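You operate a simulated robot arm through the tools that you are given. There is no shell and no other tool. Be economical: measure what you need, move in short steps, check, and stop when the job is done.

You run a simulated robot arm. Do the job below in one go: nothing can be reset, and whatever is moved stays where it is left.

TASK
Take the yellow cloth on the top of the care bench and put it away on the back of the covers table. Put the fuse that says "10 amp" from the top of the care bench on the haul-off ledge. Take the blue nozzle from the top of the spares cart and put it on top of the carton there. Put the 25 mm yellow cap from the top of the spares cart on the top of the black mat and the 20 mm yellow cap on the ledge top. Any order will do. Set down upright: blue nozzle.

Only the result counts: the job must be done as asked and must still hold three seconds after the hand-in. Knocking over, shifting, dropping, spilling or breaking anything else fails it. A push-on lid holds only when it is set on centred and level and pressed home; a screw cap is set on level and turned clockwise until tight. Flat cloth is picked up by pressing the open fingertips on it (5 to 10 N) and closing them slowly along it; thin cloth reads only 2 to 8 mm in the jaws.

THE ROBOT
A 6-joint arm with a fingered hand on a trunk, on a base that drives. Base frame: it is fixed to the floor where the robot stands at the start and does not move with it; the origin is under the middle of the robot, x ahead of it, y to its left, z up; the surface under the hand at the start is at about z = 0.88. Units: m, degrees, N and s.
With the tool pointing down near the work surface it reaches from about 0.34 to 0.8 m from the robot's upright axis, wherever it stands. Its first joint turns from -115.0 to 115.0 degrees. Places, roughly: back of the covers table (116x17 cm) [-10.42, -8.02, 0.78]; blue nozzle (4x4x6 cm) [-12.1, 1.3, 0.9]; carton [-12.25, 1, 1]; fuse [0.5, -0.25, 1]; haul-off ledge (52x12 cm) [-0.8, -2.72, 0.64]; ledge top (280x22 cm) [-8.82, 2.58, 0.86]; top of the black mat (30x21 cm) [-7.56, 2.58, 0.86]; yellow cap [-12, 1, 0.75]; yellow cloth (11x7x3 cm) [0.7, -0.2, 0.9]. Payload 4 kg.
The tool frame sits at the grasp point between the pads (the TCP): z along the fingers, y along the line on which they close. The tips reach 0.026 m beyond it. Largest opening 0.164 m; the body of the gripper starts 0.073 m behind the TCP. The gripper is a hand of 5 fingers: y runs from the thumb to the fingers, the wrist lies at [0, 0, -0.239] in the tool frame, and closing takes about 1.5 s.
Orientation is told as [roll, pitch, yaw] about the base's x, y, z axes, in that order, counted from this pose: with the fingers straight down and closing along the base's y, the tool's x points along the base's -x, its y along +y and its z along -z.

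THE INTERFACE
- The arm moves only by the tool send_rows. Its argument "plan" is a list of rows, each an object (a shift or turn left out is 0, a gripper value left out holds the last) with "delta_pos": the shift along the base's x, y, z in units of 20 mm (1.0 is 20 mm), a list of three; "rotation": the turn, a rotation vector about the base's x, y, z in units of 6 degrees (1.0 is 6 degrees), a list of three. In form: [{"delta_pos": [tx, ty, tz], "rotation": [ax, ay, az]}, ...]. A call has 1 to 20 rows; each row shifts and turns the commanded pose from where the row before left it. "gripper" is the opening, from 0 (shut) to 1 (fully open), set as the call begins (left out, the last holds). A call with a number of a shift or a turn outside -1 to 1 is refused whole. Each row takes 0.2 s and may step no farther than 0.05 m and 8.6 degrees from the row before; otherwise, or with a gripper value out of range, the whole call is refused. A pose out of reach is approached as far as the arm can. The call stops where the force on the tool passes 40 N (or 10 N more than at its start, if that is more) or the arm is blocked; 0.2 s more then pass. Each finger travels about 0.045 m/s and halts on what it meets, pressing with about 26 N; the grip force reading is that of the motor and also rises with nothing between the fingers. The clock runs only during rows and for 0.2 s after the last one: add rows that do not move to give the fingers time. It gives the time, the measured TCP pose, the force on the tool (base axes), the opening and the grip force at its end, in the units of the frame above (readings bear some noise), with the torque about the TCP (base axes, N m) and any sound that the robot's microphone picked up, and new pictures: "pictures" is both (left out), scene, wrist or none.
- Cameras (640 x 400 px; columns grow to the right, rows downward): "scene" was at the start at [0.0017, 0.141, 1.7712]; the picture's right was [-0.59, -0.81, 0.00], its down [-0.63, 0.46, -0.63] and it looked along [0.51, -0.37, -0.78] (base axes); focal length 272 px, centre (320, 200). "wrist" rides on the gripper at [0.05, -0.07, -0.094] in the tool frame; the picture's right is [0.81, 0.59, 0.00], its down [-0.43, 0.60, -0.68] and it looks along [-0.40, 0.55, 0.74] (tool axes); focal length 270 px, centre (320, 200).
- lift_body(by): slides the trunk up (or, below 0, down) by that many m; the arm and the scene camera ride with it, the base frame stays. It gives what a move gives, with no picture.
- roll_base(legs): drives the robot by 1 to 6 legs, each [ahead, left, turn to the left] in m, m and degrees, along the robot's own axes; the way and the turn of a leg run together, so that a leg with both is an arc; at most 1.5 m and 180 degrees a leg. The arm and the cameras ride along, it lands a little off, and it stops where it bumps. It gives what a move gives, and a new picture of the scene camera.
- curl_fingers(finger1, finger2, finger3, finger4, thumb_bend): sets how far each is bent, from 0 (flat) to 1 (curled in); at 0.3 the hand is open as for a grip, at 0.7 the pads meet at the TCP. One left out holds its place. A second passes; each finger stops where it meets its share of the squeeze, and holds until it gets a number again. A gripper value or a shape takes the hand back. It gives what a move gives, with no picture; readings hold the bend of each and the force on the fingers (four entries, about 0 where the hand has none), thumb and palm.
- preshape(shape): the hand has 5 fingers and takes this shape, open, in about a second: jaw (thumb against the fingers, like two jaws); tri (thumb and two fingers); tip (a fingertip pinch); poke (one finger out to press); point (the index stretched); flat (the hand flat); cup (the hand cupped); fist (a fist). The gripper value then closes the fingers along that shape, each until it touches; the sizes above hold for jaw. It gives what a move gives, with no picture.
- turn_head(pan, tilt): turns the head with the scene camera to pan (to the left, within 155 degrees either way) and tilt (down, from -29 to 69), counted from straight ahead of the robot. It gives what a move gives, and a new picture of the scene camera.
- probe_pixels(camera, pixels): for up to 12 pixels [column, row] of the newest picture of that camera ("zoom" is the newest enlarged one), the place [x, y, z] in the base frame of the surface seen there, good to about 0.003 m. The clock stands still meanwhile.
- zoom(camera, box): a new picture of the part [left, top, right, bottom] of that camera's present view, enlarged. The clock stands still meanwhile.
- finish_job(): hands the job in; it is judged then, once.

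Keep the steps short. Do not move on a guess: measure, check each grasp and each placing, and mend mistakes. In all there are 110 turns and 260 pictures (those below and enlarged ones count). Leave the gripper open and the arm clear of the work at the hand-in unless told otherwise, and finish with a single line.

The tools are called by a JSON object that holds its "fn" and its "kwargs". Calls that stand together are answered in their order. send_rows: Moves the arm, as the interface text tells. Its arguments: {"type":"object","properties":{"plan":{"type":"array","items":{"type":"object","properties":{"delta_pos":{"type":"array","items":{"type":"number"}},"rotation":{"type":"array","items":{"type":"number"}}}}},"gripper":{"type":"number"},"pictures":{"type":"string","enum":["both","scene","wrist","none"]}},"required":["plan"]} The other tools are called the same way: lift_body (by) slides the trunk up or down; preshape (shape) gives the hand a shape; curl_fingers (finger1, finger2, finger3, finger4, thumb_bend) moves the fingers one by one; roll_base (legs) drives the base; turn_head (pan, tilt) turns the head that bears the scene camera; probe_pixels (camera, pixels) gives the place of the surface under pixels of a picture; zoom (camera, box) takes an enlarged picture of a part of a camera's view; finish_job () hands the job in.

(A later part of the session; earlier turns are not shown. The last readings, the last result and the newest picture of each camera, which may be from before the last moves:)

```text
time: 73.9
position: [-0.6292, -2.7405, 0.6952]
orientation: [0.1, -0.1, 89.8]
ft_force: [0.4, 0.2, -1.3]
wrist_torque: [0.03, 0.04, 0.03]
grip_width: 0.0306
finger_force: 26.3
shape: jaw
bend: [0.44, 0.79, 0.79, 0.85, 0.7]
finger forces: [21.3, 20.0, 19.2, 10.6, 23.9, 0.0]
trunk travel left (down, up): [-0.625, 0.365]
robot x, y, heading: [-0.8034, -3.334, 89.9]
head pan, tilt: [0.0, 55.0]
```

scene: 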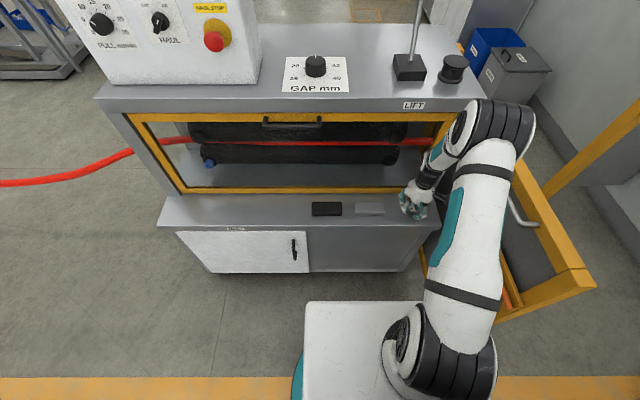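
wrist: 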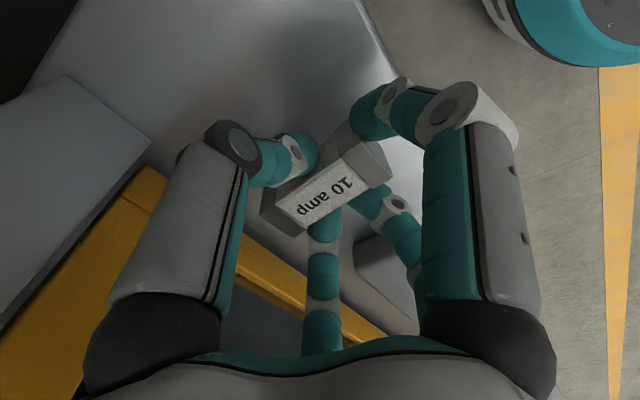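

{"fn": "send_rows", "kwargs": {"plan": [{"delta_pos": [0, 0, -0.4]}, {"delta_pos": [0, 0, -0.3]}, {"delta_pos": [0, 0, -0.2]}, {"delta_pos": [0, 0, -0.15]}, {"delta_pos": [0, 0, -0.05]}, {}], "pictures": "wrist"}}

```text
time: 75.3
position: [-0.6304, -2.7403, 0.6753]
orientation: [0.0, 0.0, 89.9]
ft_force: [0.2, -0.1, -0.5]
wrist_torque: [-0.01, 0.01, -0.02]
grip_width: 0.0304
finger_force: 25.8
shape: jaw
bend: [0.44, 0.79, 0.79, 0.85, 0.7]
finger forces: [21.3, 20.0, 19.3, 10.6, 23.8, 0.0]
trunk travel left (down, up): [-0.625, 0.365]
robot x, y, heading: [-0.801, -3.3334, 89.8]
head pan, tilt: [0.0, 55.0]
```

wrist: 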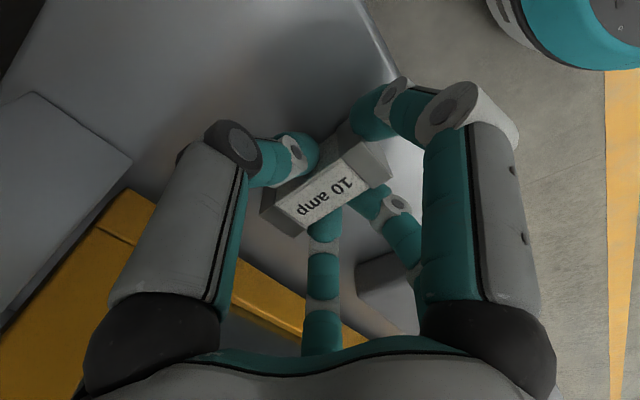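

Still no contact. I'll lower in fine steps until it touches.

{"fn": "send_rows", "kwargs": {"plan": [{"delta_pos": [0, 0, -0.07]}, {"delta_pos": [0, 0, -0.07]}, {"delta_pos": [0, 0, -0.05]}, {}], "pictures": "none"}}

```text
time: 76.3
position: [-0.6301, -2.7407, 0.6718]
orientation: [0.0, -0.1, 89.9]
ft_force: [0.8, 1.2, 5.5]
wrist_torque: [-0.21, 0.09, 0.05]
grip_width: 0.0305
finger_force: 26.2
shape: jaw
bend: [0.44, 0.79, 0.79, 0.85, 0.7]
finger forces: [22.7, 20.7, 19.3, 10.8, 24.4, 0.0]
trunk travel left (down, up): [-0.625, 0.365]
robot x, y, heading: [-0.8006, -3.3327, 89.9]
head pan, tilt: [0.0, 55.0]
```

Contact at 5.5 N. I'll open partway so the fingers don't reach the grey block.

{"fn": "send_rows", "kwargs": {"gripper": 0.45, "plan": [{}, {}, {}, {}, {}, {}], "pictures": "both"}}

```text
time: 77.7
position: [-0.63, -2.7402, 0.6707]
orientation: [0.0, 0.0, 89.9]
ft_force: [0.8, -0.6, -0.6]
wrist_torque: [0.03, 0.02, 0.02]
grip_width: 0.0734
finger_force: 0.0
shape: jaw
bend: [0.39, 0.39, 0.39, 0.39, 0.7]
finger forces: [0.0, 0.0, 0.0, 0.0, 0.0, 0.1]
trunk travel left (down, up): [-0.625, 0.365]
robot x, y, heading: [-0.7996, -3.3313, 90.0]
head pan, tilt: [0.0, 55.0]
```

scene: 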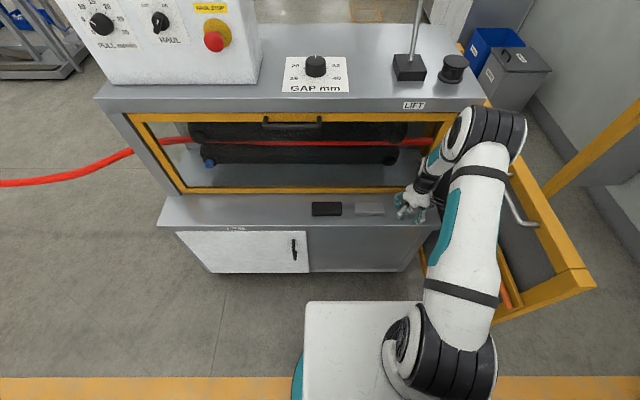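
wrist: 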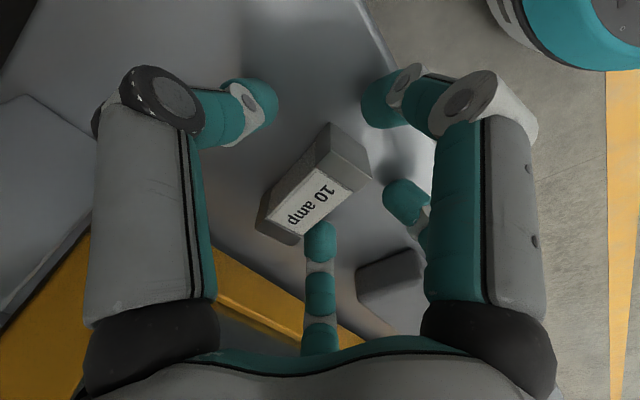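

The fuse is free of the thumb and fingers. I'll rise straight up.

{"fn": "send_rows", "kwargs": {"plan": [{"delta_pos": [0, 0, 0.3]}, {"delta_pos": [0, 0, 0.5]}, {"delta_pos": [0, 0, 1]}, {"delta_pos": [0, 0, 1]}, {"delta_pos": [0, 0, 1]}, {"delta_pos": [0, -0.5, 1]}, {"delta_pos": [0, -1, 1]}, {"delta_pos": [0, -1, 1]}, {"delta_pos": [0, -1, 1]}, {"delta_pos": [0, -1, 1]}, {"delta_pos": [0, -1, 1]}]}}

```text
time: 80.1
position: [-0.6301, -2.8509, 0.8676]
orientation: [0.0, 0.0, 90.0]
ft_force: [-0.1, -0.3, 0.2]
wrist_torque: [0.01, 0.04, 0.02]
grip_width: 0.0734
finger_force: 0.1
shape: jaw
bend: [0.39, 0.39, 0.39, 0.39, 0.7]
finger forces: [0.0, 0.0, 0.1, 0.0, 0.1, 0.0]
trunk travel left (down, up): [-0.625, 0.365]
robot x, y, heading: [-0.8007, -3.332, 89.9]
head pan, tilt: [0.0, 55.0]
```

scene: 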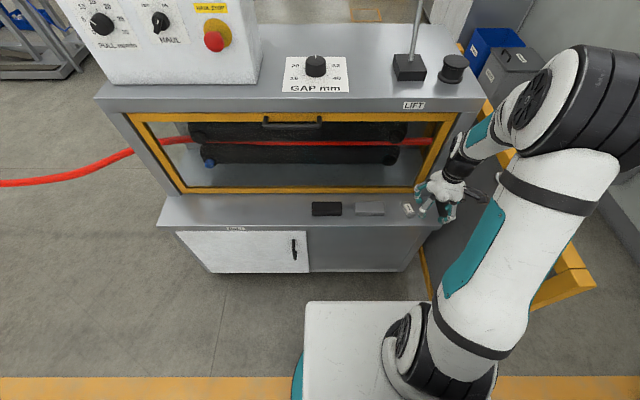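
wrist: 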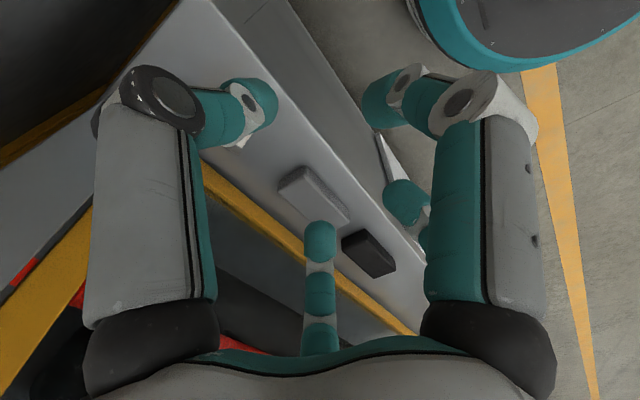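

{"fn": "zoom", "kwargs": {"camera": "scene", "box": [370, 170, 470, 240]}}

{"fn": "probe_pixels", "kwargs": {"camera": "scene", "pixels": [[408, 209]]}}

{"fn": "lift_body", "kwargs": {"by": 0.2}}

```text
5.71 times, centred on (420, 205) of scene
```

zoom: 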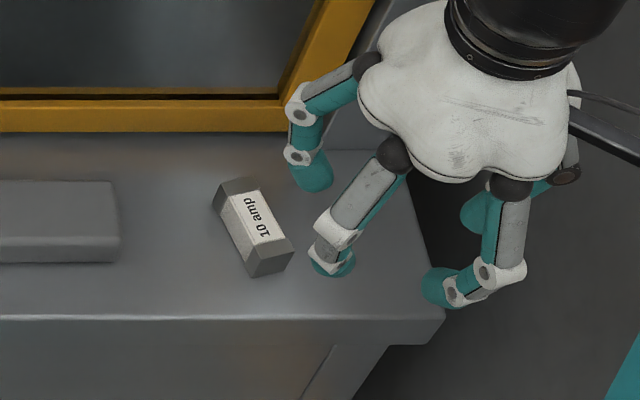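

```text
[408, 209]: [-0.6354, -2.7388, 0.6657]
```

```text
time: 82.3
position: [-0.6303, -2.8512, 1.0658]
orientation: [0.0, 0.0, 89.8]
ft_force: [-0.1, -0.8, 0.1]
wrist_torque: [0.0, 0.05, -0.01]
grip_width: 0.0734
finger_force: 0.1
shape: jaw
bend: [0.39, 0.39, 0.39, 0.39, 0.7]
finger forces: [0.1, 0.1, 0.0, 0.0, 0.0, 0.0]
trunk travel left (down, up): [-0.825, 0.165]
robot x, y, heading: [-0.7988, -3.3352, 90.0]
head pan, tilt: [0.0, 55.0]
```

The fuse lies on the ledge reading "10 amp". Now I return for the cloth: back out, sideways, and through the gap.

{"fn": "roll_base", "kwargs": {"legs": [[-0.27, 0, 0], [0, -0.82, 0], [0.9, 0, 0]]}}

{"fn": "turn_head", "kwargs": {"pan": 0, "tilt": 65}}

```text
time: 92.5
position: [0.1825, -2.2181, 1.0678]
orientation: [0.0, 0.1, 89.8]
ft_force: [0.9, -0.7, -0.5]
wrist_torque: [-0.01, 0.01, -0.02]
grip_width: 0.0733
finger_force: 0.1
shape: jaw
bend: [0.39, 0.39, 0.39, 0.39, 0.7]
finger forces: [0.0, 0.0, 0.1, 0.0, 0.1, 0.1]
trunk travel left (down, up): [-0.825, 0.165]
robot x, y, heading: [0.0136, -2.6995, 90.0]
head pan, tilt: [0.0, 55.0]
```

scene: 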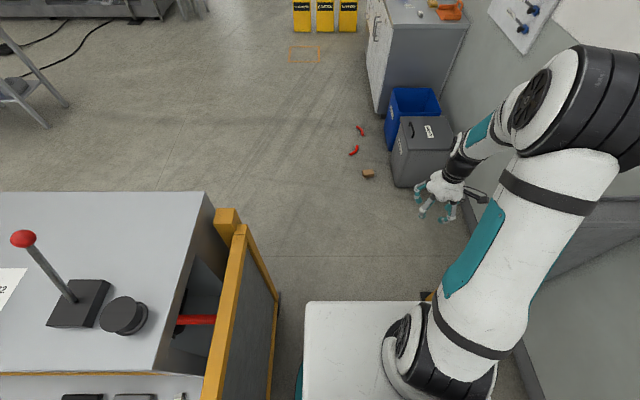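

```text
time: 93.2
position: [0.1835, -2.2188, 1.0667]
orientation: [0.0, -0.1, 89.9]
ft_force: [-0.6, 0.2, -0.8]
wrist_torque: [-0.03, 0.01, 0.01]
grip_width: 0.0737
finger_force: 0.0
shape: jaw
bend: [0.39, 0.39, 0.39, 0.39, 0.7]
finger forces: [0.0, 0.1, 0.0, 0.0, 0.0, 0.0]
trunk travel left (down, up): [-0.825, 0.165]
robot x, y, heading: [0.0102, -2.7012, 90.2]
head pan, tilt: [0.0, 65.0]
```

scene: 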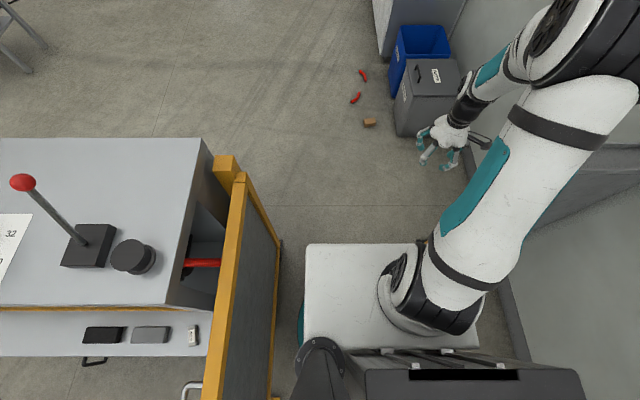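

{"fn": "roll_base", "kwargs": {"legs": [[0.8, 0, 0], [0.5, 0.5, 0], [1.3, 0, 0], [0, 0, -90]]}}

{"fn": "turn_head", "kwargs": {"pan": -10, "tilt": 50}}

```text
time: 110.9
position: [-0.0002, -0.276, 1.0665]
orientation: [0.0, 0.0, -0.5]
ft_force: [0.4, -0.3, -0.7]
wrist_torque: [-0.02, 0.04, 0.03]
grip_width: 0.0736
finger_force: 0.0
shape: jaw
bend: [0.39, 0.39, 0.39, 0.39, 0.7]
finger forces: [0.0, 0.0, 0.0, 0.0, 0.0, 0.0]
trunk travel left (down, up): [-0.825, 0.165]
robot x, y, heading: [-0.4871, -0.104, -0.2]
head pan, tilt: [0.0, 65.0]
```

scene: 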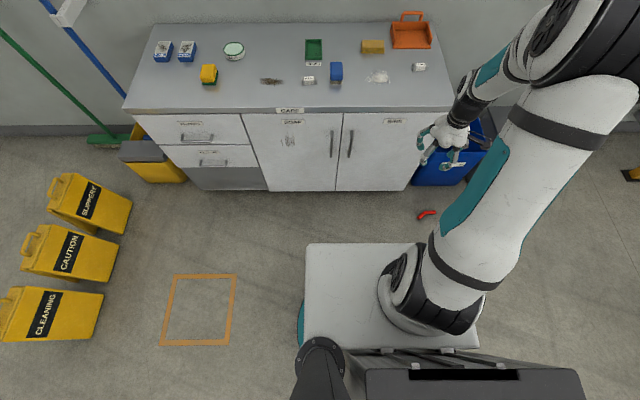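

```text
time: 111.7
position: [0.0004, -0.2758, 1.0668]
orientation: [0.0, 0.0, -0.6]
ft_force: [-0.3, 0.0, -0.8]
wrist_torque: [0.02, -0.01, 0.01]
grip_width: 0.0731
finger_force: 0.1
shape: jaw
bend: [0.39, 0.39, 0.39, 0.39, 0.7]
finger forces: [0.0, 0.0, 0.0, 0.0, 0.0, 0.0]
trunk travel left (down, up): [-0.825, 0.165]
robot x, y, heading: [-0.4856, -0.1023, -0.3]
head pan, tilt: [-10.0, 50.0]
```

scene: 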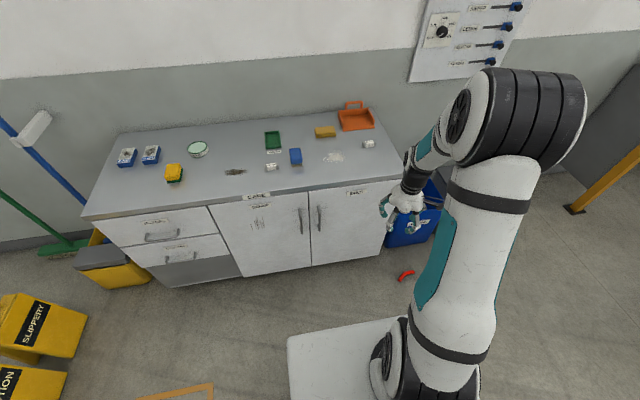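

{"fn": "roll_base", "kwargs": {"legs": [[0.52, 0.1, 0.3]]}}

{"fn": "turn_head", "kwargs": {"pan": -5, "tilt": 50}}

{"fn": "zoom", "kwargs": {"camera": "scene", "box": [320, 100, 440, 175]}}

```text
time: 114.8
position: [0.5233, -0.1761, 1.0664]
orientation: [0.0, 0.0, -0.2]
ft_force: [0.2, 0.0, 0.6]
wrist_torque: [-0.01, -0.01, -0.01]
grip_width: 0.0733
finger_force: 0.0
shape: jaw
bend: [0.39, 0.39, 0.39, 0.39, 0.7]
finger forces: [0.0, 0.0, 0.0, 0.0, 0.0, 0.0]
trunk travel left (down, up): [-0.825, 0.165]
robot x, y, heading: [0.0396, -0.002, 0.1]
head pan, tilt: [-10.0, 50.0]
```

scene: 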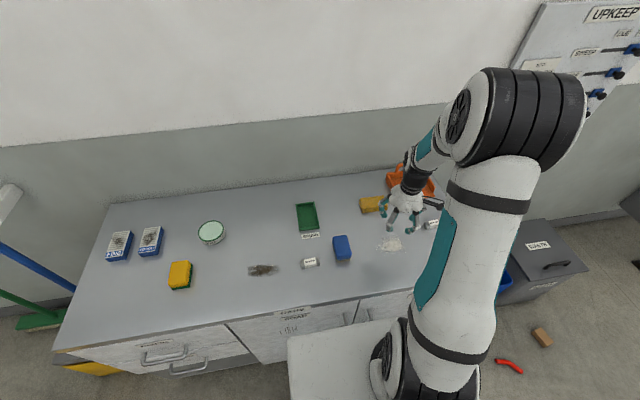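

```text
time: 115.4
position: [0.5218, -0.1761, 1.0669]
orientation: [-0.1, 0.0, -0.1]
ft_force: [-0.5, 0.3, 0.7]
wrist_torque: [0.01, -0.02, -0.02]
grip_width: 0.0732
finger_force: 0.1
shape: jaw
bend: [0.39, 0.39, 0.39, 0.39, 0.7]
finger forces: [0.1, 0.0, 0.0, 0.1, 0.0, 0.0]
trunk travel left (down, up): [-0.825, 0.165]
robot x, y, heading: [0.0378, -0.0068, -0.1]
head pan, tilt: [-5.0, 50.0]
```

scene: 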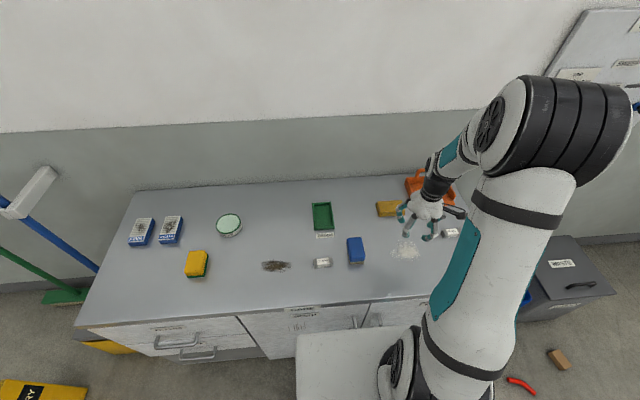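

```text
5.33 times, centred on (380, 138) of scene
```

zoom: 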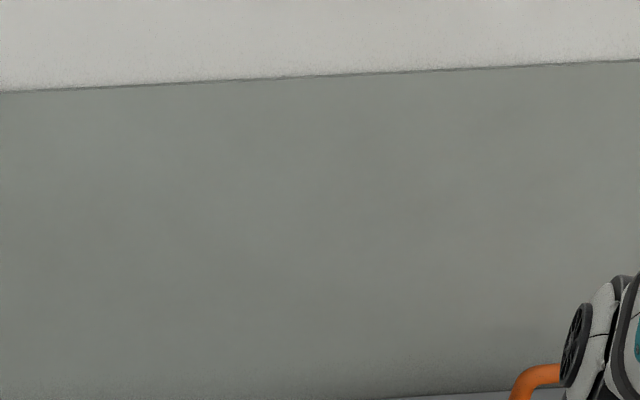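

The hand hides part of the cloth. I'll turn the hand to close along x, opened, above the cloth and measure it with the wrist camera.

{"fn": "send_rows", "kwargs": {"gripper": 1, "plan": [{"delta_pos": [0.3, 0, 0.3], "rotation": [0, 0, -1]}, {"delta_pos": [0.3, 0, 0.3], "rotation": [0, 0, -1]}, {"delta_pos": [0.3, 0, 0.3], "rotation": [0, 0, -1]}, {"delta_pos": [0.3, 0, 0.3], "rotation": [0, 0, -1]}, {"delta_pos": [0.3, 0, 0.3], "rotation": [0, 0, -1]}, {"delta_pos": [0.3, 0, 0.3], "rotation": [0, 0, -1]}, {"delta_pos": [0.3, 0, 0.3], "rotation": [0, 0, -1]}, {"delta_pos": [0.3, 0, 0.3], "rotation": [0, 0, -1]}, {"delta_pos": [0.3, 0, 0.3], "rotation": [0, 0, -1]}, {"delta_pos": [0.3, 0, 0.3], "rotation": [0, 0, -1]}, {"rotation": [0, 0, -1]}, {"rotation": [0, 0, -1]}, {"rotation": [0, 0, -1]}, {"rotation": [0, 0, -1]}, {"rotation": [0, 0, -1]}]}}

```text
time: 118.6
position: [0.5809, -0.1757, 1.1277]
orientation: [0.0, 0.0, -90.2]
ft_force: [0.0, -0.6, -0.1]
wrist_torque: [-0.01, 0.0, 0.01]
grip_width: 0.1639
finger_force: 0.0
shape: jaw
bend: [0.3, 0.3, 0.3, 0.3, 0.3]
finger forces: [0.0, 0.0, 0.1, 0.0, 0.0, 0.0]
trunk travel left (down, up): [-0.825, 0.165]
robot x, y, heading: [0.0374, -0.0055, 0.1]
head pan, tilt: [-5.0, 50.0]
```

scene: 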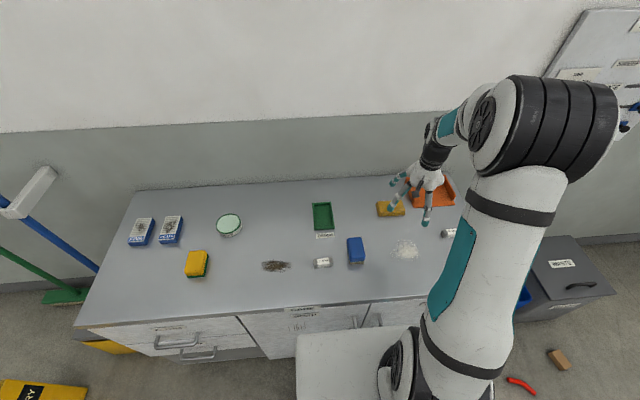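
wrist: 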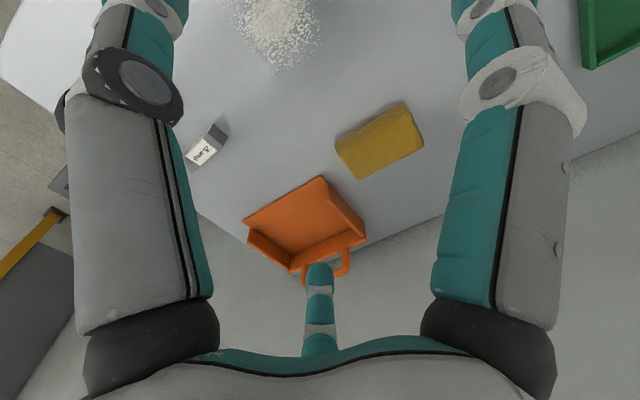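

Now the wrist camera sees the cloth well. I'll zoom there and probe its corners and neighbours.

{"fn": "zoom", "kwargs": {"camera": "wrist", "box": [300, 70, 460, 220]}}

{"fn": "probe_pixels", "kwargs": {"camera": "wrist", "pixels": [[338, 148], [404, 105], [422, 145], [358, 177], [380, 142], [350, 150], [410, 120], [365, 240], [325, 180], [370, 120], [395, 155], [444, 215]]}}

```text
2.67 times, centred on (380, 145) of wrist
```

zoom: 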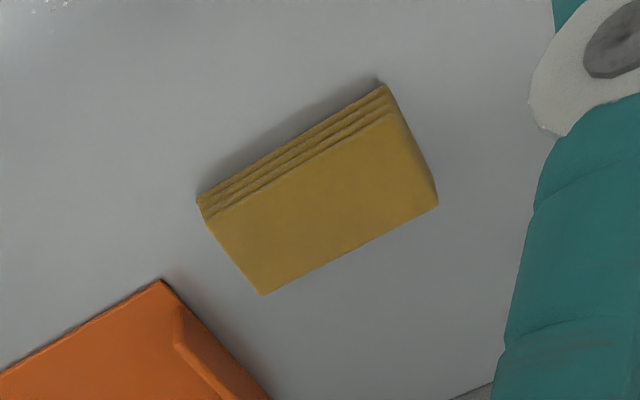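

```text
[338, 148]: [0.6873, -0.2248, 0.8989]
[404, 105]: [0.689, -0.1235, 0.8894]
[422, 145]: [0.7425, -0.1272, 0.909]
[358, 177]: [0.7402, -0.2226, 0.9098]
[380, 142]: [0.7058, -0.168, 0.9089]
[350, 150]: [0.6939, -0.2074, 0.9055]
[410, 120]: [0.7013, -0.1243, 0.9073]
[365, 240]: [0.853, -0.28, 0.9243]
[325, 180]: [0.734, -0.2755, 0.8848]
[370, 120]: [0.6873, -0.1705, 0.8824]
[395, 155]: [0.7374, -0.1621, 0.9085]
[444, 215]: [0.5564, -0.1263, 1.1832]
```

Cloth: x 0.688–0.745, y -0.227 to -0.123, top 0.909. The dustpan begins at y<-0.27. I'll move above it at z 0.96.

{"fn": "send_rows", "kwargs": {"gripper": 0.75, "plan": [{"delta_pos": [0.85, 0.04, -0.5]}, {"delta_pos": [0.85, 0.04, -0.8]}, {"delta_pos": [0.85, 0.04, -0.8]}, {"delta_pos": [0.85, 0.04, -1]}, {"delta_pos": [0.85, 0.04, -1]}, {"delta_pos": [0.85, 0.04, -1]}, {"delta_pos": [0.85, 0.04, -1]}, {"delta_pos": [0.8, 0.04, -1]}, {"delta_pos": [0, 0, -1]}]}}

```text
time: 120.6
position: [0.7172, -0.1689, 0.9638]
orientation: [0.0, 0.0, -90.0]
ft_force: [-0.2, -0.2, 0.0]
wrist_torque: [0.03, 0.02, 0.02]
grip_width: 0.1233
finger_force: 0.1
shape: jaw
bend: [0.28, 0.28, 0.28, 0.28, 0.59]
finger forces: [0.0, 0.1, 0.0, 0.1, 0.1, 0.0]
trunk travel left (down, up): [-0.825, 0.165]
robot x, y, heading: [0.0377, -0.0068, 0.0]
head pan, tilt: [-5.0, 50.0]
```

scene: 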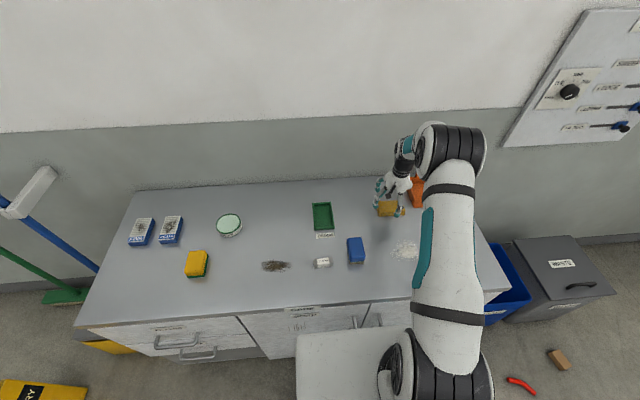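
wrist: 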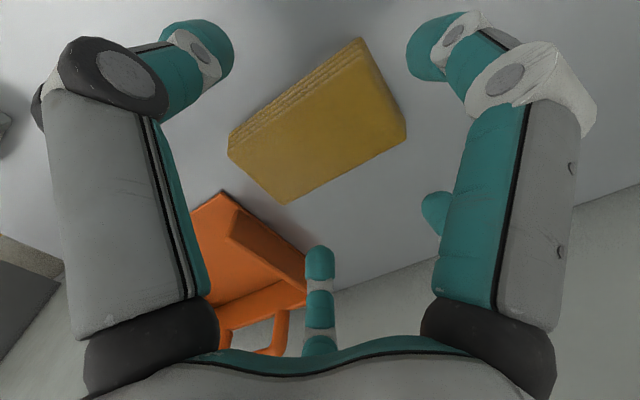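

{"fn": "probe_pixels", "kwargs": {"camera": "wrist", "pixels": [[320, 252], [428, 212], [200, 45], [430, 50], [305, 260], [235, 200], [285, 200], [403, 125]]}}

```text
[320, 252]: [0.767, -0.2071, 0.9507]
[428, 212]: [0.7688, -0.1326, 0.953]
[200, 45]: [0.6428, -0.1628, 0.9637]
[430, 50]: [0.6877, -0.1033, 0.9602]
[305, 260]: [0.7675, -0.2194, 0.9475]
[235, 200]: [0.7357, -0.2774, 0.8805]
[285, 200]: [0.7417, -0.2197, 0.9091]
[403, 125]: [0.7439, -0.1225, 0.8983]
```

Finger positions clear the dustpan and straddle the cloth. I'll descend and then close.

{"fn": "send_rows", "kwargs": {"plan": [{"delta_pos": [-0.05, 0.2, -0.7]}, {"delta_pos": [0, 0, -0.7]}, {"delta_pos": [0, 0, -0.6]}, {"delta_pos": [0, 0, -0.6]}]}}

{"fn": "send_rows", "kwargs": {"gripper": 0, "plan": [{}, {}, {}, {}, {}, {}, {}, {}, {}], "pictures": "wrist"}}

```text
time: 121.6
position: [0.7154, -0.1653, 0.9117]
orientation: [-0.2, 0.0, -89.9]
ft_force: [0.8, 0.2, 0.3]
wrist_torque: [-0.01, -0.05, 0.03]
grip_width: 0.1233
finger_force: 0.0
shape: jaw
bend: [0.28, 0.28, 0.28, 0.27, 0.59]
finger forces: [0.0, 0.1, 0.1, 0.1, 0.1, 0.0]
trunk travel left (down, up): [-0.825, 0.165]
robot x, y, heading: [0.039, -0.0064, -0.2]
head pan, tilt: [-5.0, 50.0]
```

scene: 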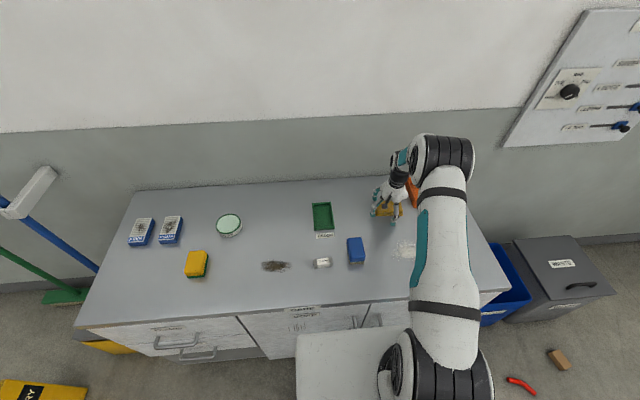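
wrist: 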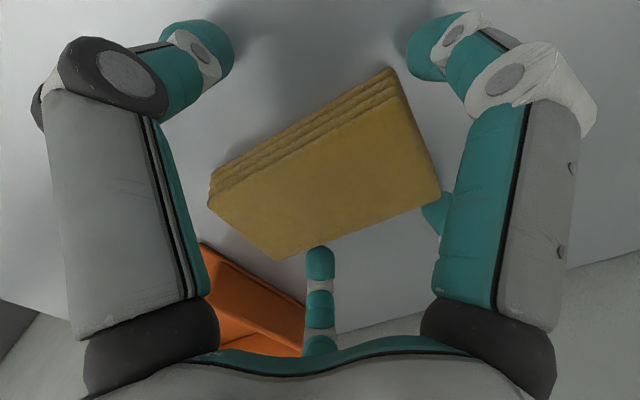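

```text
time: 123.6
position: [0.7149, -0.1656, 0.9125]
orientation: [0.0, 0.0, -90.1]
ft_force: [-0.3, 0.2, 0.3]
wrist_torque: [0.0, 0.01, -0.02]
grip_width: 0.0769
finger_force: 26.1
shape: jaw
bend: [0.31, 0.42, 0.42, 0.31, 0.7]
finger forces: [22.3, 19.1, 19.2, 22.3, 24.7, 0.1]
trunk travel left (down, up): [-0.825, 0.165]
robot x, y, heading: [0.0399, -0.0034, 0.2]
head pan, tilt: [-5.0, 50.0]
```

wrist: 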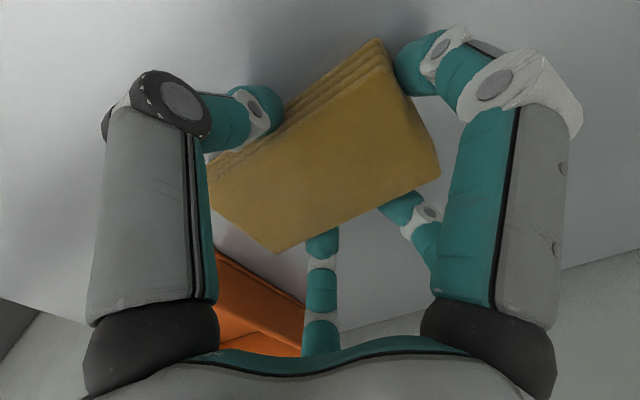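

The cloth is gripped. I'll lift straight up and check.

{"fn": "send_rows", "kwargs": {"plan": [{"delta_pos": [0, 0, 0.4]}, {"delta_pos": [0, 0, 0.7]}, {"delta_pos": [0, 0, 1]}, {"delta_pos": [0, 0, 1]}, {"delta_pos": [0, 0, 1]}, {"delta_pos": [0, 0, 1]}, {"delta_pos": [0, 0, 1]}, {"delta_pos": [-0.5, 0, 1]}, {"delta_pos": [-1, 0, 0.5]}, {"delta_pos": [-1, 0, 0]}, {"delta_pos": [-1, 0, 0]}, {"delta_pos": [-1, 0, 0]}, {"delta_pos": [-1, 0, 0]}, {"delta_pos": [-1, 0, 0]}, {"delta_pos": [-1, 0, 0]}, {"delta_pos": [-1, 0, 0]}]}}

```text
time: 127.0
position: [0.5454, -0.1657, 1.0652]
orientation: [0.1, 0.1, -90.0]
ft_force: [-0.3, -0.2, -0.9]
wrist_torque: [0.01, -0.02, 0.0]
grip_width: 0.0767
finger_force: 25.9
shape: jaw
bend: [0.31, 0.42, 0.42, 0.31, 0.7]
finger forces: [22.3, 19.3, 19.2, 22.3, 24.9, 0.0]
trunk travel left (down, up): [-0.825, 0.165]
robot x, y, heading: [0.0395, -0.004, -0.1]
head pan, tilt: [-5.0, 50.0]
```

scene: 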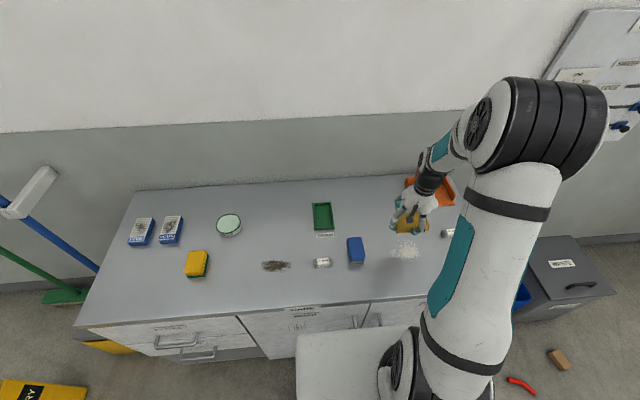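
wrist: 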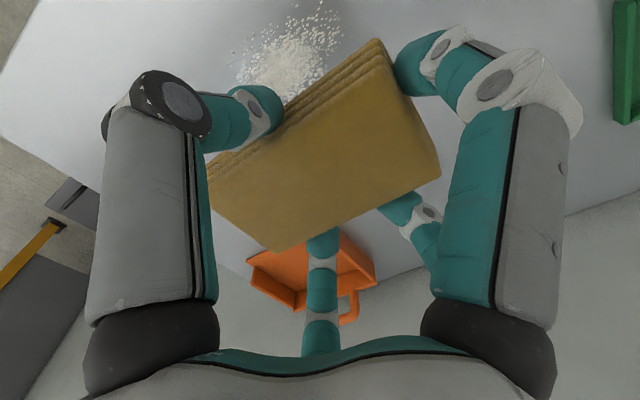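

The cloth is firmly held. I'll back out, turn and take the known way through the gap to the walkway.

{"fn": "roll_base", "kwargs": {"legs": [[-0.53, 0, 0], [0, 0, -90], [1.3, 0, 0], [0.5, 0.5, 0], [1.0, 0, 0]]}}

{"fn": "turn_head", "kwargs": {"pan": -40, "tilt": 25}}

```text
time: 148.3
position: [-0.1328, -3.3074, 1.0645]
orientation: [0.0, 0.0, -179.6]
ft_force: [-0.3, 0.1, 0.0]
wrist_torque: [0.01, 0.04, -0.02]
grip_width: 0.0765
finger_force: 26.6
shape: jaw
bend: [0.31, 0.42, 0.42, 0.31, 0.7]
finger forces: [22.2, 19.1, 19.1, 22.2, 24.3, 0.0]
trunk travel left (down, up): [-0.825, 0.165]
robot x, y, heading: [0.0235, -2.7975, -89.4]
head pan, tilt: [-5.0, 50.0]
```

scene: 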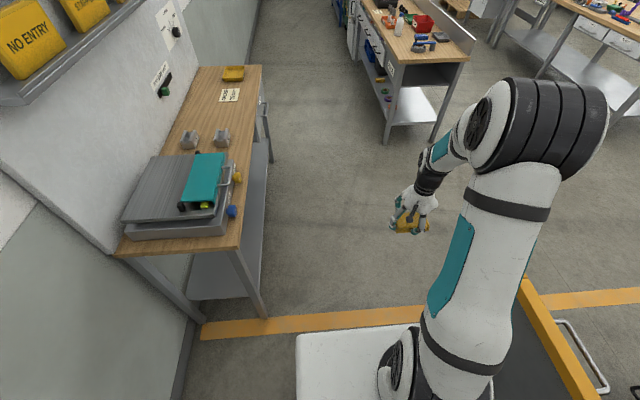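

```text
time: 149.3
position: [-0.1326, -3.3076, 1.0639]
orientation: [0.0, -0.1, -179.7]
ft_force: [-0.4, 0.1, -0.6]
wrist_torque: [-0.03, 0.0, -0.01]
grip_width: 0.0764
finger_force: 26.4
shape: jaw
bend: [0.31, 0.42, 0.42, 0.31, 0.7]
finger forces: [22.3, 19.2, 19.0, 22.3, 24.4, 0.1]
trunk travel left (down, up): [-0.825, 0.165]
robot x, y, heading: [0.0241, -2.7975, -89.6]
head pan, tilt: [-40.0, 25.0]
```

scene: 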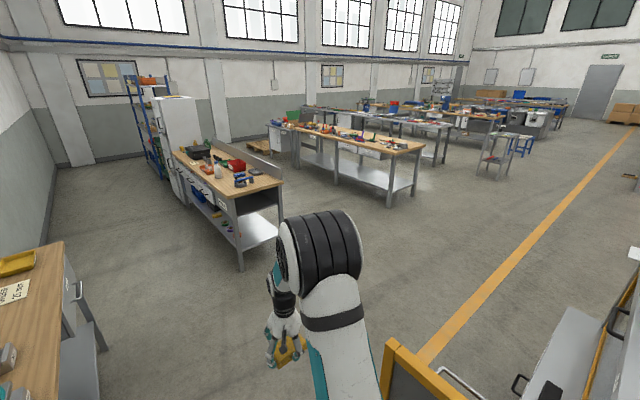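

{"fn": "probe_pixels", "kwargs": {"camera": "scene", "pixels": [[241, 266], [390, 204], [417, 192], [445, 160], [495, 178], [525, 155], [560, 130], [600, 180], [635, 180], [445, 70], [520, 100], [480, 290]]}}

{"fn": "zoom", "kwargs": {"camera": "scene", "box": [300, 60, 640, 240]}}

```text
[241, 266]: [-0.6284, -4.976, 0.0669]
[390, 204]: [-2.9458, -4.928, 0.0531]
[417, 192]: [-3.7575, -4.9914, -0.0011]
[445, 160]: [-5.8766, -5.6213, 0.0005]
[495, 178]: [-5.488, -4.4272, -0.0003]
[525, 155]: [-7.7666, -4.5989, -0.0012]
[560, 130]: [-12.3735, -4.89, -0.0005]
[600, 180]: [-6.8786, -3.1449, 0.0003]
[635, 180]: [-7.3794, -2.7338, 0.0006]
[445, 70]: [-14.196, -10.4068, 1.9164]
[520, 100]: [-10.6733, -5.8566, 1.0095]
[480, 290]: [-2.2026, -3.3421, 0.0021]
```

```text
1.88 times, centred on (470, 150) of scene
```

zoom: 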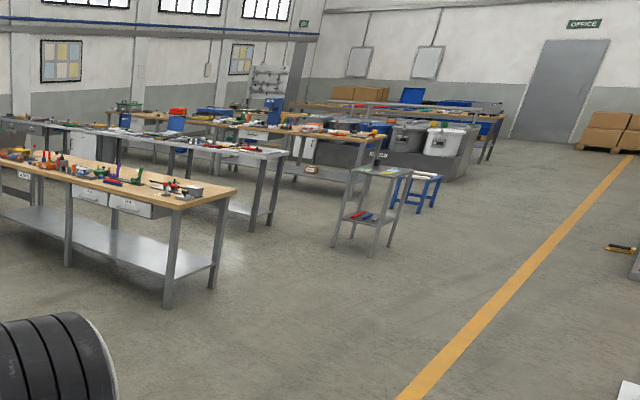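

The corridor along the orange line (y between -3.1 and -4.3) is open. I'll drive west along y≈-3.65.

{"fn": "roll_base", "kwargs": {"legs": [[0.85, 0, 0], [0, 0, -90.4], [1.5, 0, 0], [1.5, 0, 0], [1.5, 0, 0]]}}

{"fn": "turn_head", "kwargs": {"pan": 30, "tilt": 20}}

```text
time: 178.7
position: [-4.9819, -3.5086, 1.0648]
orientation: [0.0, 0.0, 90.4]
ft_force: [-0.2, 0.3, -0.8]
wrist_torque: [0.01, 0.0, -0.01]
grip_width: 0.0763
finger_force: 25.8
shape: jaw
bend: [0.31, 0.43, 0.43, 0.31, 0.7]
finger forces: [22.0, 19.1, 19.0, 22.3, 24.3, 0.0]
trunk travel left (down, up): [-0.825, 0.165]
robot x, y, heading: [-4.4712, -3.664, -179.7]
head pan, tilt: [-40.0, 25.0]
```

scene: 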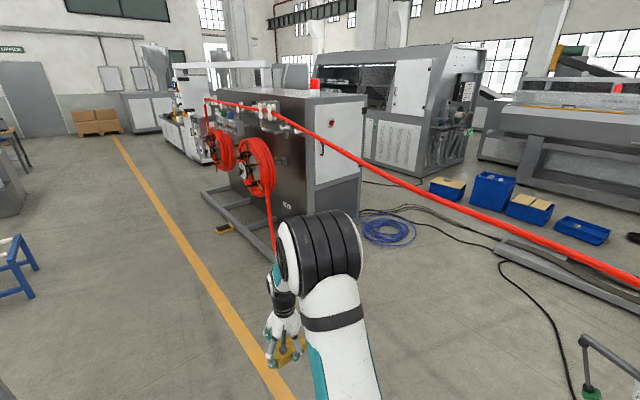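

```text
time: 180.1
position: [-4.9816, -3.509, 1.0658]
orientation: [0.0, -0.1, 90.4]
ft_force: [0.3, -0.1, -1.3]
wrist_torque: [0.04, 0.0, 0.02]
grip_width: 0.0765
finger_force: 26.3
shape: jaw
bend: [0.31, 0.43, 0.43, 0.31, 0.7]
finger forces: [22.2, 19.1, 18.9, 22.3, 24.2, 0.0]
trunk travel left (down, up): [-0.825, 0.165]
robot x, y, heading: [-4.4749, -3.6688, -179.5]
head pan, tilt: [30.0, 20.0]
```

scene: 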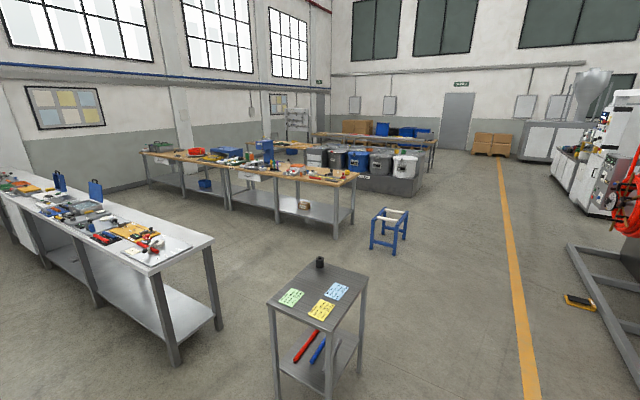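

{"fn": "probe_pixels", "kwargs": {"camera": "scene", "pixels": [[390, 135], [320, 133], [425, 140], [270, 148], [270, 170], [420, 185], [350, 215], [400, 250], [405, 165], [460, 148], [300, 115], [435, 160]]}}

{"fn": "zoom", "kwargs": {"camera": "scene", "box": [240, 80, 520, 240]}}

```text
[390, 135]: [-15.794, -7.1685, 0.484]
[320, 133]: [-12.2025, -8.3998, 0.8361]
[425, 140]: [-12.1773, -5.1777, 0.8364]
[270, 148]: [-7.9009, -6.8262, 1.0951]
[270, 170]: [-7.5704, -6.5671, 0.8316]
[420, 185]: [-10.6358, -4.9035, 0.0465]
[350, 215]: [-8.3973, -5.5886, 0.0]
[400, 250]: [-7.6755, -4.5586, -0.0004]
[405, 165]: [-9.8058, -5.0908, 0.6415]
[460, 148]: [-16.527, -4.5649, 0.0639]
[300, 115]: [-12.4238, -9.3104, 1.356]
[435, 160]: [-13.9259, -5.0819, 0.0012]
```

```text
2.29 times, centred on (380, 160) of scene
```

zoom: 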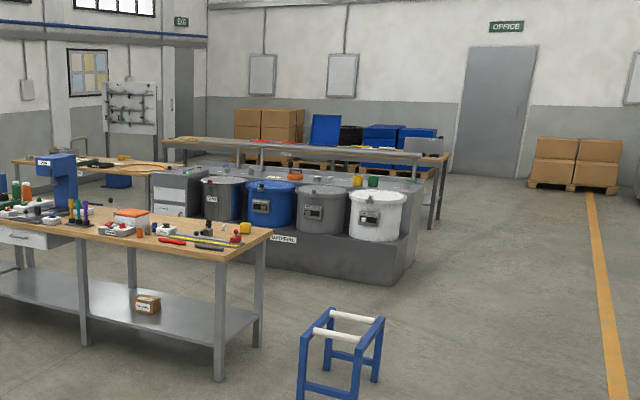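

{"fn": "probe_pixels", "kwargs": {"camera": "zoom", "pixels": [[25, 163], [95, 166], [130, 165], [175, 170], [175, 190], [235, 180], [155, 112], [120, 182], [250, 260], [215, 370], [260, 345], [270, 145]]}}

{"fn": "zoom", "kwargs": {"camera": "scene", "box": [220, 100, 340, 175]}}

```text
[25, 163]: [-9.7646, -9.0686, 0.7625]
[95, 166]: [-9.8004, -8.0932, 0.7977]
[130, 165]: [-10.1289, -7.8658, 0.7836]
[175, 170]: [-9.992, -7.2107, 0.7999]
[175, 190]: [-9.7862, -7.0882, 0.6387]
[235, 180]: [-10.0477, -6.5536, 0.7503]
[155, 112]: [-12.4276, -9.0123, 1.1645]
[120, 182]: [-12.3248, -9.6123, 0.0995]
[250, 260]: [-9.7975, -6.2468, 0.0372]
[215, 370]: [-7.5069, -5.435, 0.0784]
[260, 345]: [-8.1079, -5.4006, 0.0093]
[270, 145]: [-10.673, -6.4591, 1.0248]
```

```text
5.33 times, centred on (280, 138) of scene
```

zoom: 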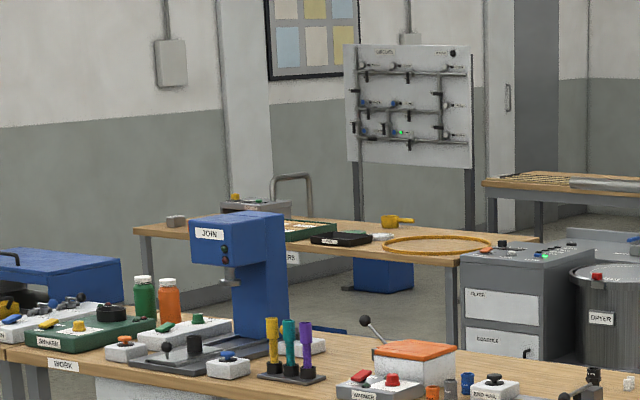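

The covers table seems to be at x -9.75 to -10.5. Its back edge (-10.42) is best reached from the west aisle. I'll drive on to x≈-11.2.

{"fn": "roll_base", "kwargs": {"legs": [[1.5, 0, 0], [1.5, 0, 0], [1.5, 0, 0], [1.5, 0, 0], [0.75, 0, 0]]}}

{"fn": "turn_head", "kwargs": {"pan": 90, "tilt": 25}}

```text
time: 212.2
position: [-11.7046, -3.5706, 1.0644]
orientation: [-0.2, 0.0, 91.1]
ft_force: [-0.7, -0.3, -0.4]
wrist_torque: [0.02, -0.04, -0.03]
grip_width: 0.076
finger_force: 26.0
shape: jaw
bend: [0.31, 0.43, 0.43, 0.31, 0.7]
finger forces: [22.1, 19.2, 19.1, 22.3, 24.3, 0.0]
trunk travel left (down, up): [-0.825, 0.165]
robot x, y, heading: [-11.1899, -3.721, -179.0]
head pan, tilt: [30.0, 20.0]
```

scene: 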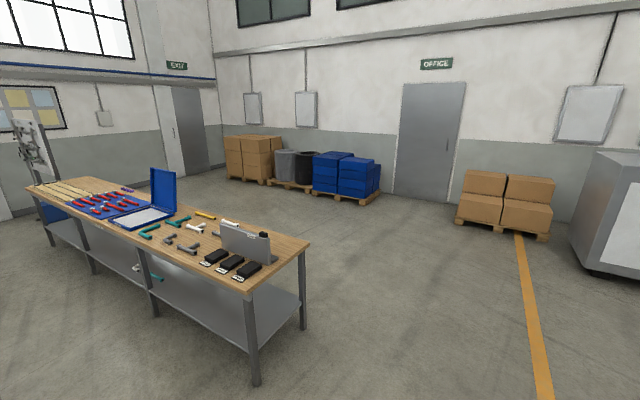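

```text
time: 213.5
position: [-11.7049, -3.5726, 1.0649]
orientation: [0.0, 0.0, 91.1]
ft_force: [0.4, 0.2, -0.1]
wrist_torque: [-0.01, -0.01, 0.01]
grip_width: 0.0763
finger_force: 26.1
shape: jaw
bend: [0.31, 0.43, 0.43, 0.31, 0.7]
finger forces: [22.2, 19.1, 19.1, 22.3, 24.2, 0.1]
trunk travel left (down, up): [-0.825, 0.165]
robot x, y, heading: [-11.1933, -3.7213, -178.8]
head pan, tilt: [90.0, 25.0]
```

scene: 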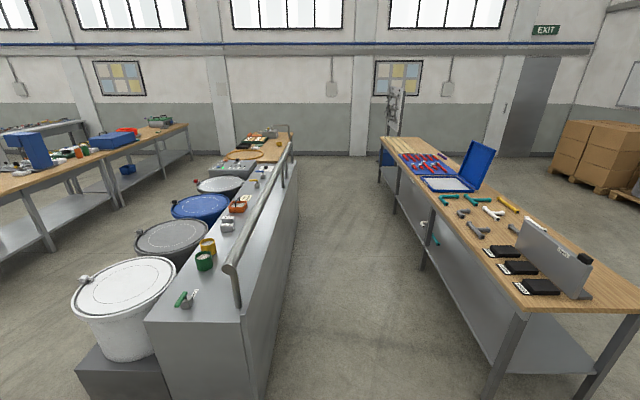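

{"fn": "probe_pixels", "kwargs": {"camera": "scene", "pixels": [[272, 320], [297, 195], [292, 155], [263, 150], [285, 143], [490, 375], [380, 165], [430, 235], [232, 268], [395, 140], [245, 154], [280, 132]]}}

{"fn": "zoom", "kwargs": {"camera": "scene", "box": [200, 100, 360, 200]}}

```text
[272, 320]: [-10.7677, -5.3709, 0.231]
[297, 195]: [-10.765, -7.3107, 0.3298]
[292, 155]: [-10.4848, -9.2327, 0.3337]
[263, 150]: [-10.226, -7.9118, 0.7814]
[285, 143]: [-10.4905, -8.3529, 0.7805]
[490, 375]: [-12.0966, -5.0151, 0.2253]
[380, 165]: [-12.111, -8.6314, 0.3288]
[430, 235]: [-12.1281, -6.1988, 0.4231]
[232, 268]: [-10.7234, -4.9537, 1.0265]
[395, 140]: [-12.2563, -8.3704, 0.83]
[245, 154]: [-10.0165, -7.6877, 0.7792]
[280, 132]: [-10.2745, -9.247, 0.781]
```

```text
4.00 times, centred on (280, 150) of scene
```

zoom: 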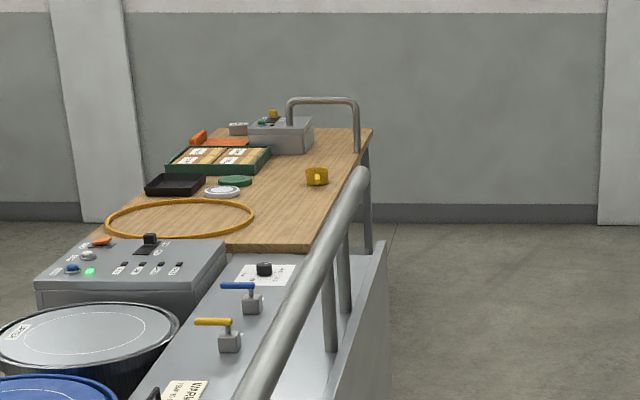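

The aisle between the barrel stand (x -10.77) and the tool table (x -12.05) is 1.3 m wide. I'll drive down its middle to y≈-7.9, then turn to face the covers table's back edge.

{"fn": "roll_base", "kwargs": {"legs": [[0, 0, 88.8], [0, -0.25, 0], [1.4, 0, 0], [1.4, 0, 0], [1.4, 0, 0], [0, 0, 90]]}}

{"fn": "turn_head", "kwargs": {"pan": 0, "tilt": 50}}

```text
time: 242.7
position: [-10.8949, -8.0831, 1.0656]
orientation: [0.0, -0.1, -89.1]
ft_force: [-1.0, 0.1, -0.4]
wrist_torque: [0.01, -0.02, 0.01]
grip_width: 0.0758
finger_force: 26.4
shape: jaw
bend: [0.31, 0.43, 0.43, 0.31, 0.7]
finger forces: [22.0, 18.8, 19.0, 22.5, 23.5, 0.0]
trunk travel left (down, up): [-0.825, 0.165]
robot x, y, heading: [-11.4068, -7.9288, 1.0]
head pan, tilt: [90.0, 25.0]
```

scene: 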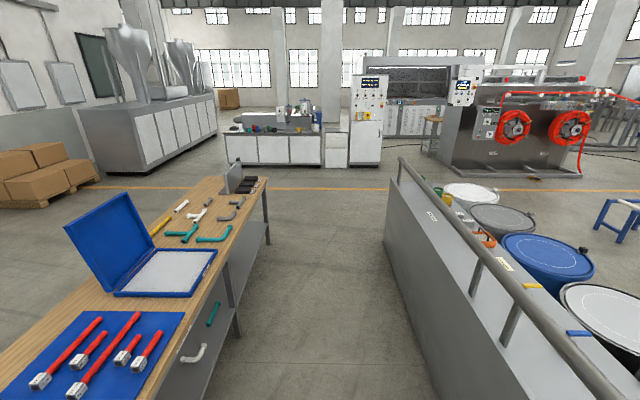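

```text
time: 244.4
position: [-10.8945, -8.0828, 1.065]
orientation: [0.0, -0.1, -89.2]
ft_force: [0.2, 0.0, -1.4]
wrist_torque: [0.0, 0.01, 0.02]
grip_width: 0.0757
finger_force: 25.4
shape: jaw
bend: [0.31, 0.43, 0.43, 0.31, 0.7]
finger forces: [21.9, 18.7, 18.9, 22.4, 23.6, 0.0]
trunk travel left (down, up): [-0.825, 0.165]
robot x, y, heading: [-11.4026, -7.9316, 0.9]
head pan, tilt: [0.0, 50.0]
```

scene: 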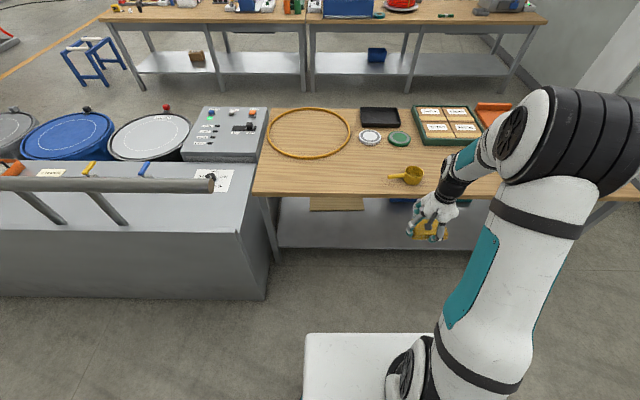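

{"fn": "probe_pixels", "kwargs": {"camera": "scene", "pixels": [[258, 190], [300, 190], [330, 180], [360, 180], [392, 178], [410, 175], [310, 158], [350, 130], [265, 160], [275, 240], [370, 192], [340, 150]]}}

{"fn": "zoom", "kwargs": {"camera": "scene", "box": [240, 90, 480, 240]}}

```text
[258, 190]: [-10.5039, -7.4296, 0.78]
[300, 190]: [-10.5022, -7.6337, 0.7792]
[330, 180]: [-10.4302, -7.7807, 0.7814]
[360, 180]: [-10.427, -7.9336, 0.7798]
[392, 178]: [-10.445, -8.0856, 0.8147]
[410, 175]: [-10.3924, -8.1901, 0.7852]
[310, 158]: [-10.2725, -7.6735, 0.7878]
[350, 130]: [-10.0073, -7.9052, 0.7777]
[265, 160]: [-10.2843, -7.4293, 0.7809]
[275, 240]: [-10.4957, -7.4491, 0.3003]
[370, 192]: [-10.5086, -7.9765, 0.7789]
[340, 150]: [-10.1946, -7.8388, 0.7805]
```

```text
2.67 times, centred on (360, 165) of scene
```

zoom: 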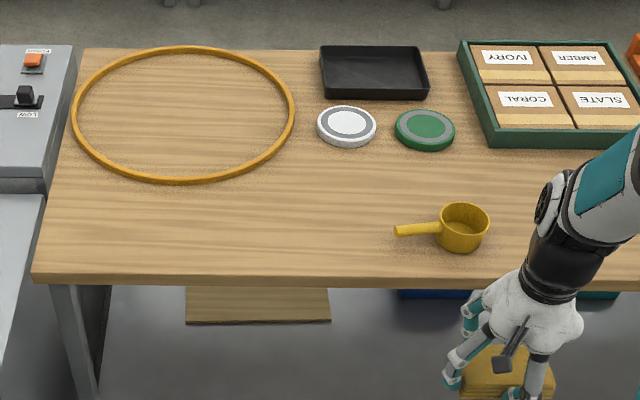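

The free back strip is at x≈-10.43, y≈-7.78, between the hoop and the scoop. I'll drive up to the table edge.

{"fn": "roll_base", "kwargs": {"legs": [[0.42, 0.18, -1]]}}

```text
time: 247.1
position: [-10.4815, -7.9082, 1.0626]
orientation: [-0.1, -0.1, -90.1]
ft_force: [0.1, -0.1, 0.0]
wrist_torque: [0.01, 0.03, -0.05]
grip_width: 0.0753
finger_force: 26.2
shape: jaw
bend: [0.31, 0.43, 0.43, 0.31, 0.7]
finger forces: [22.0, 18.9, 18.9, 22.4, 23.6, 0.1]
trunk travel left (down, up): [-0.825, 0.165]
robot x, y, heading: [-10.9931, -7.7486, 0.0]
head pan, tilt: [0.0, 50.0]
```

scene: 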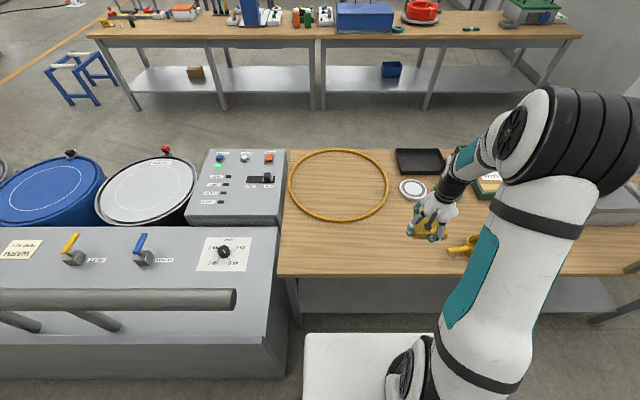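

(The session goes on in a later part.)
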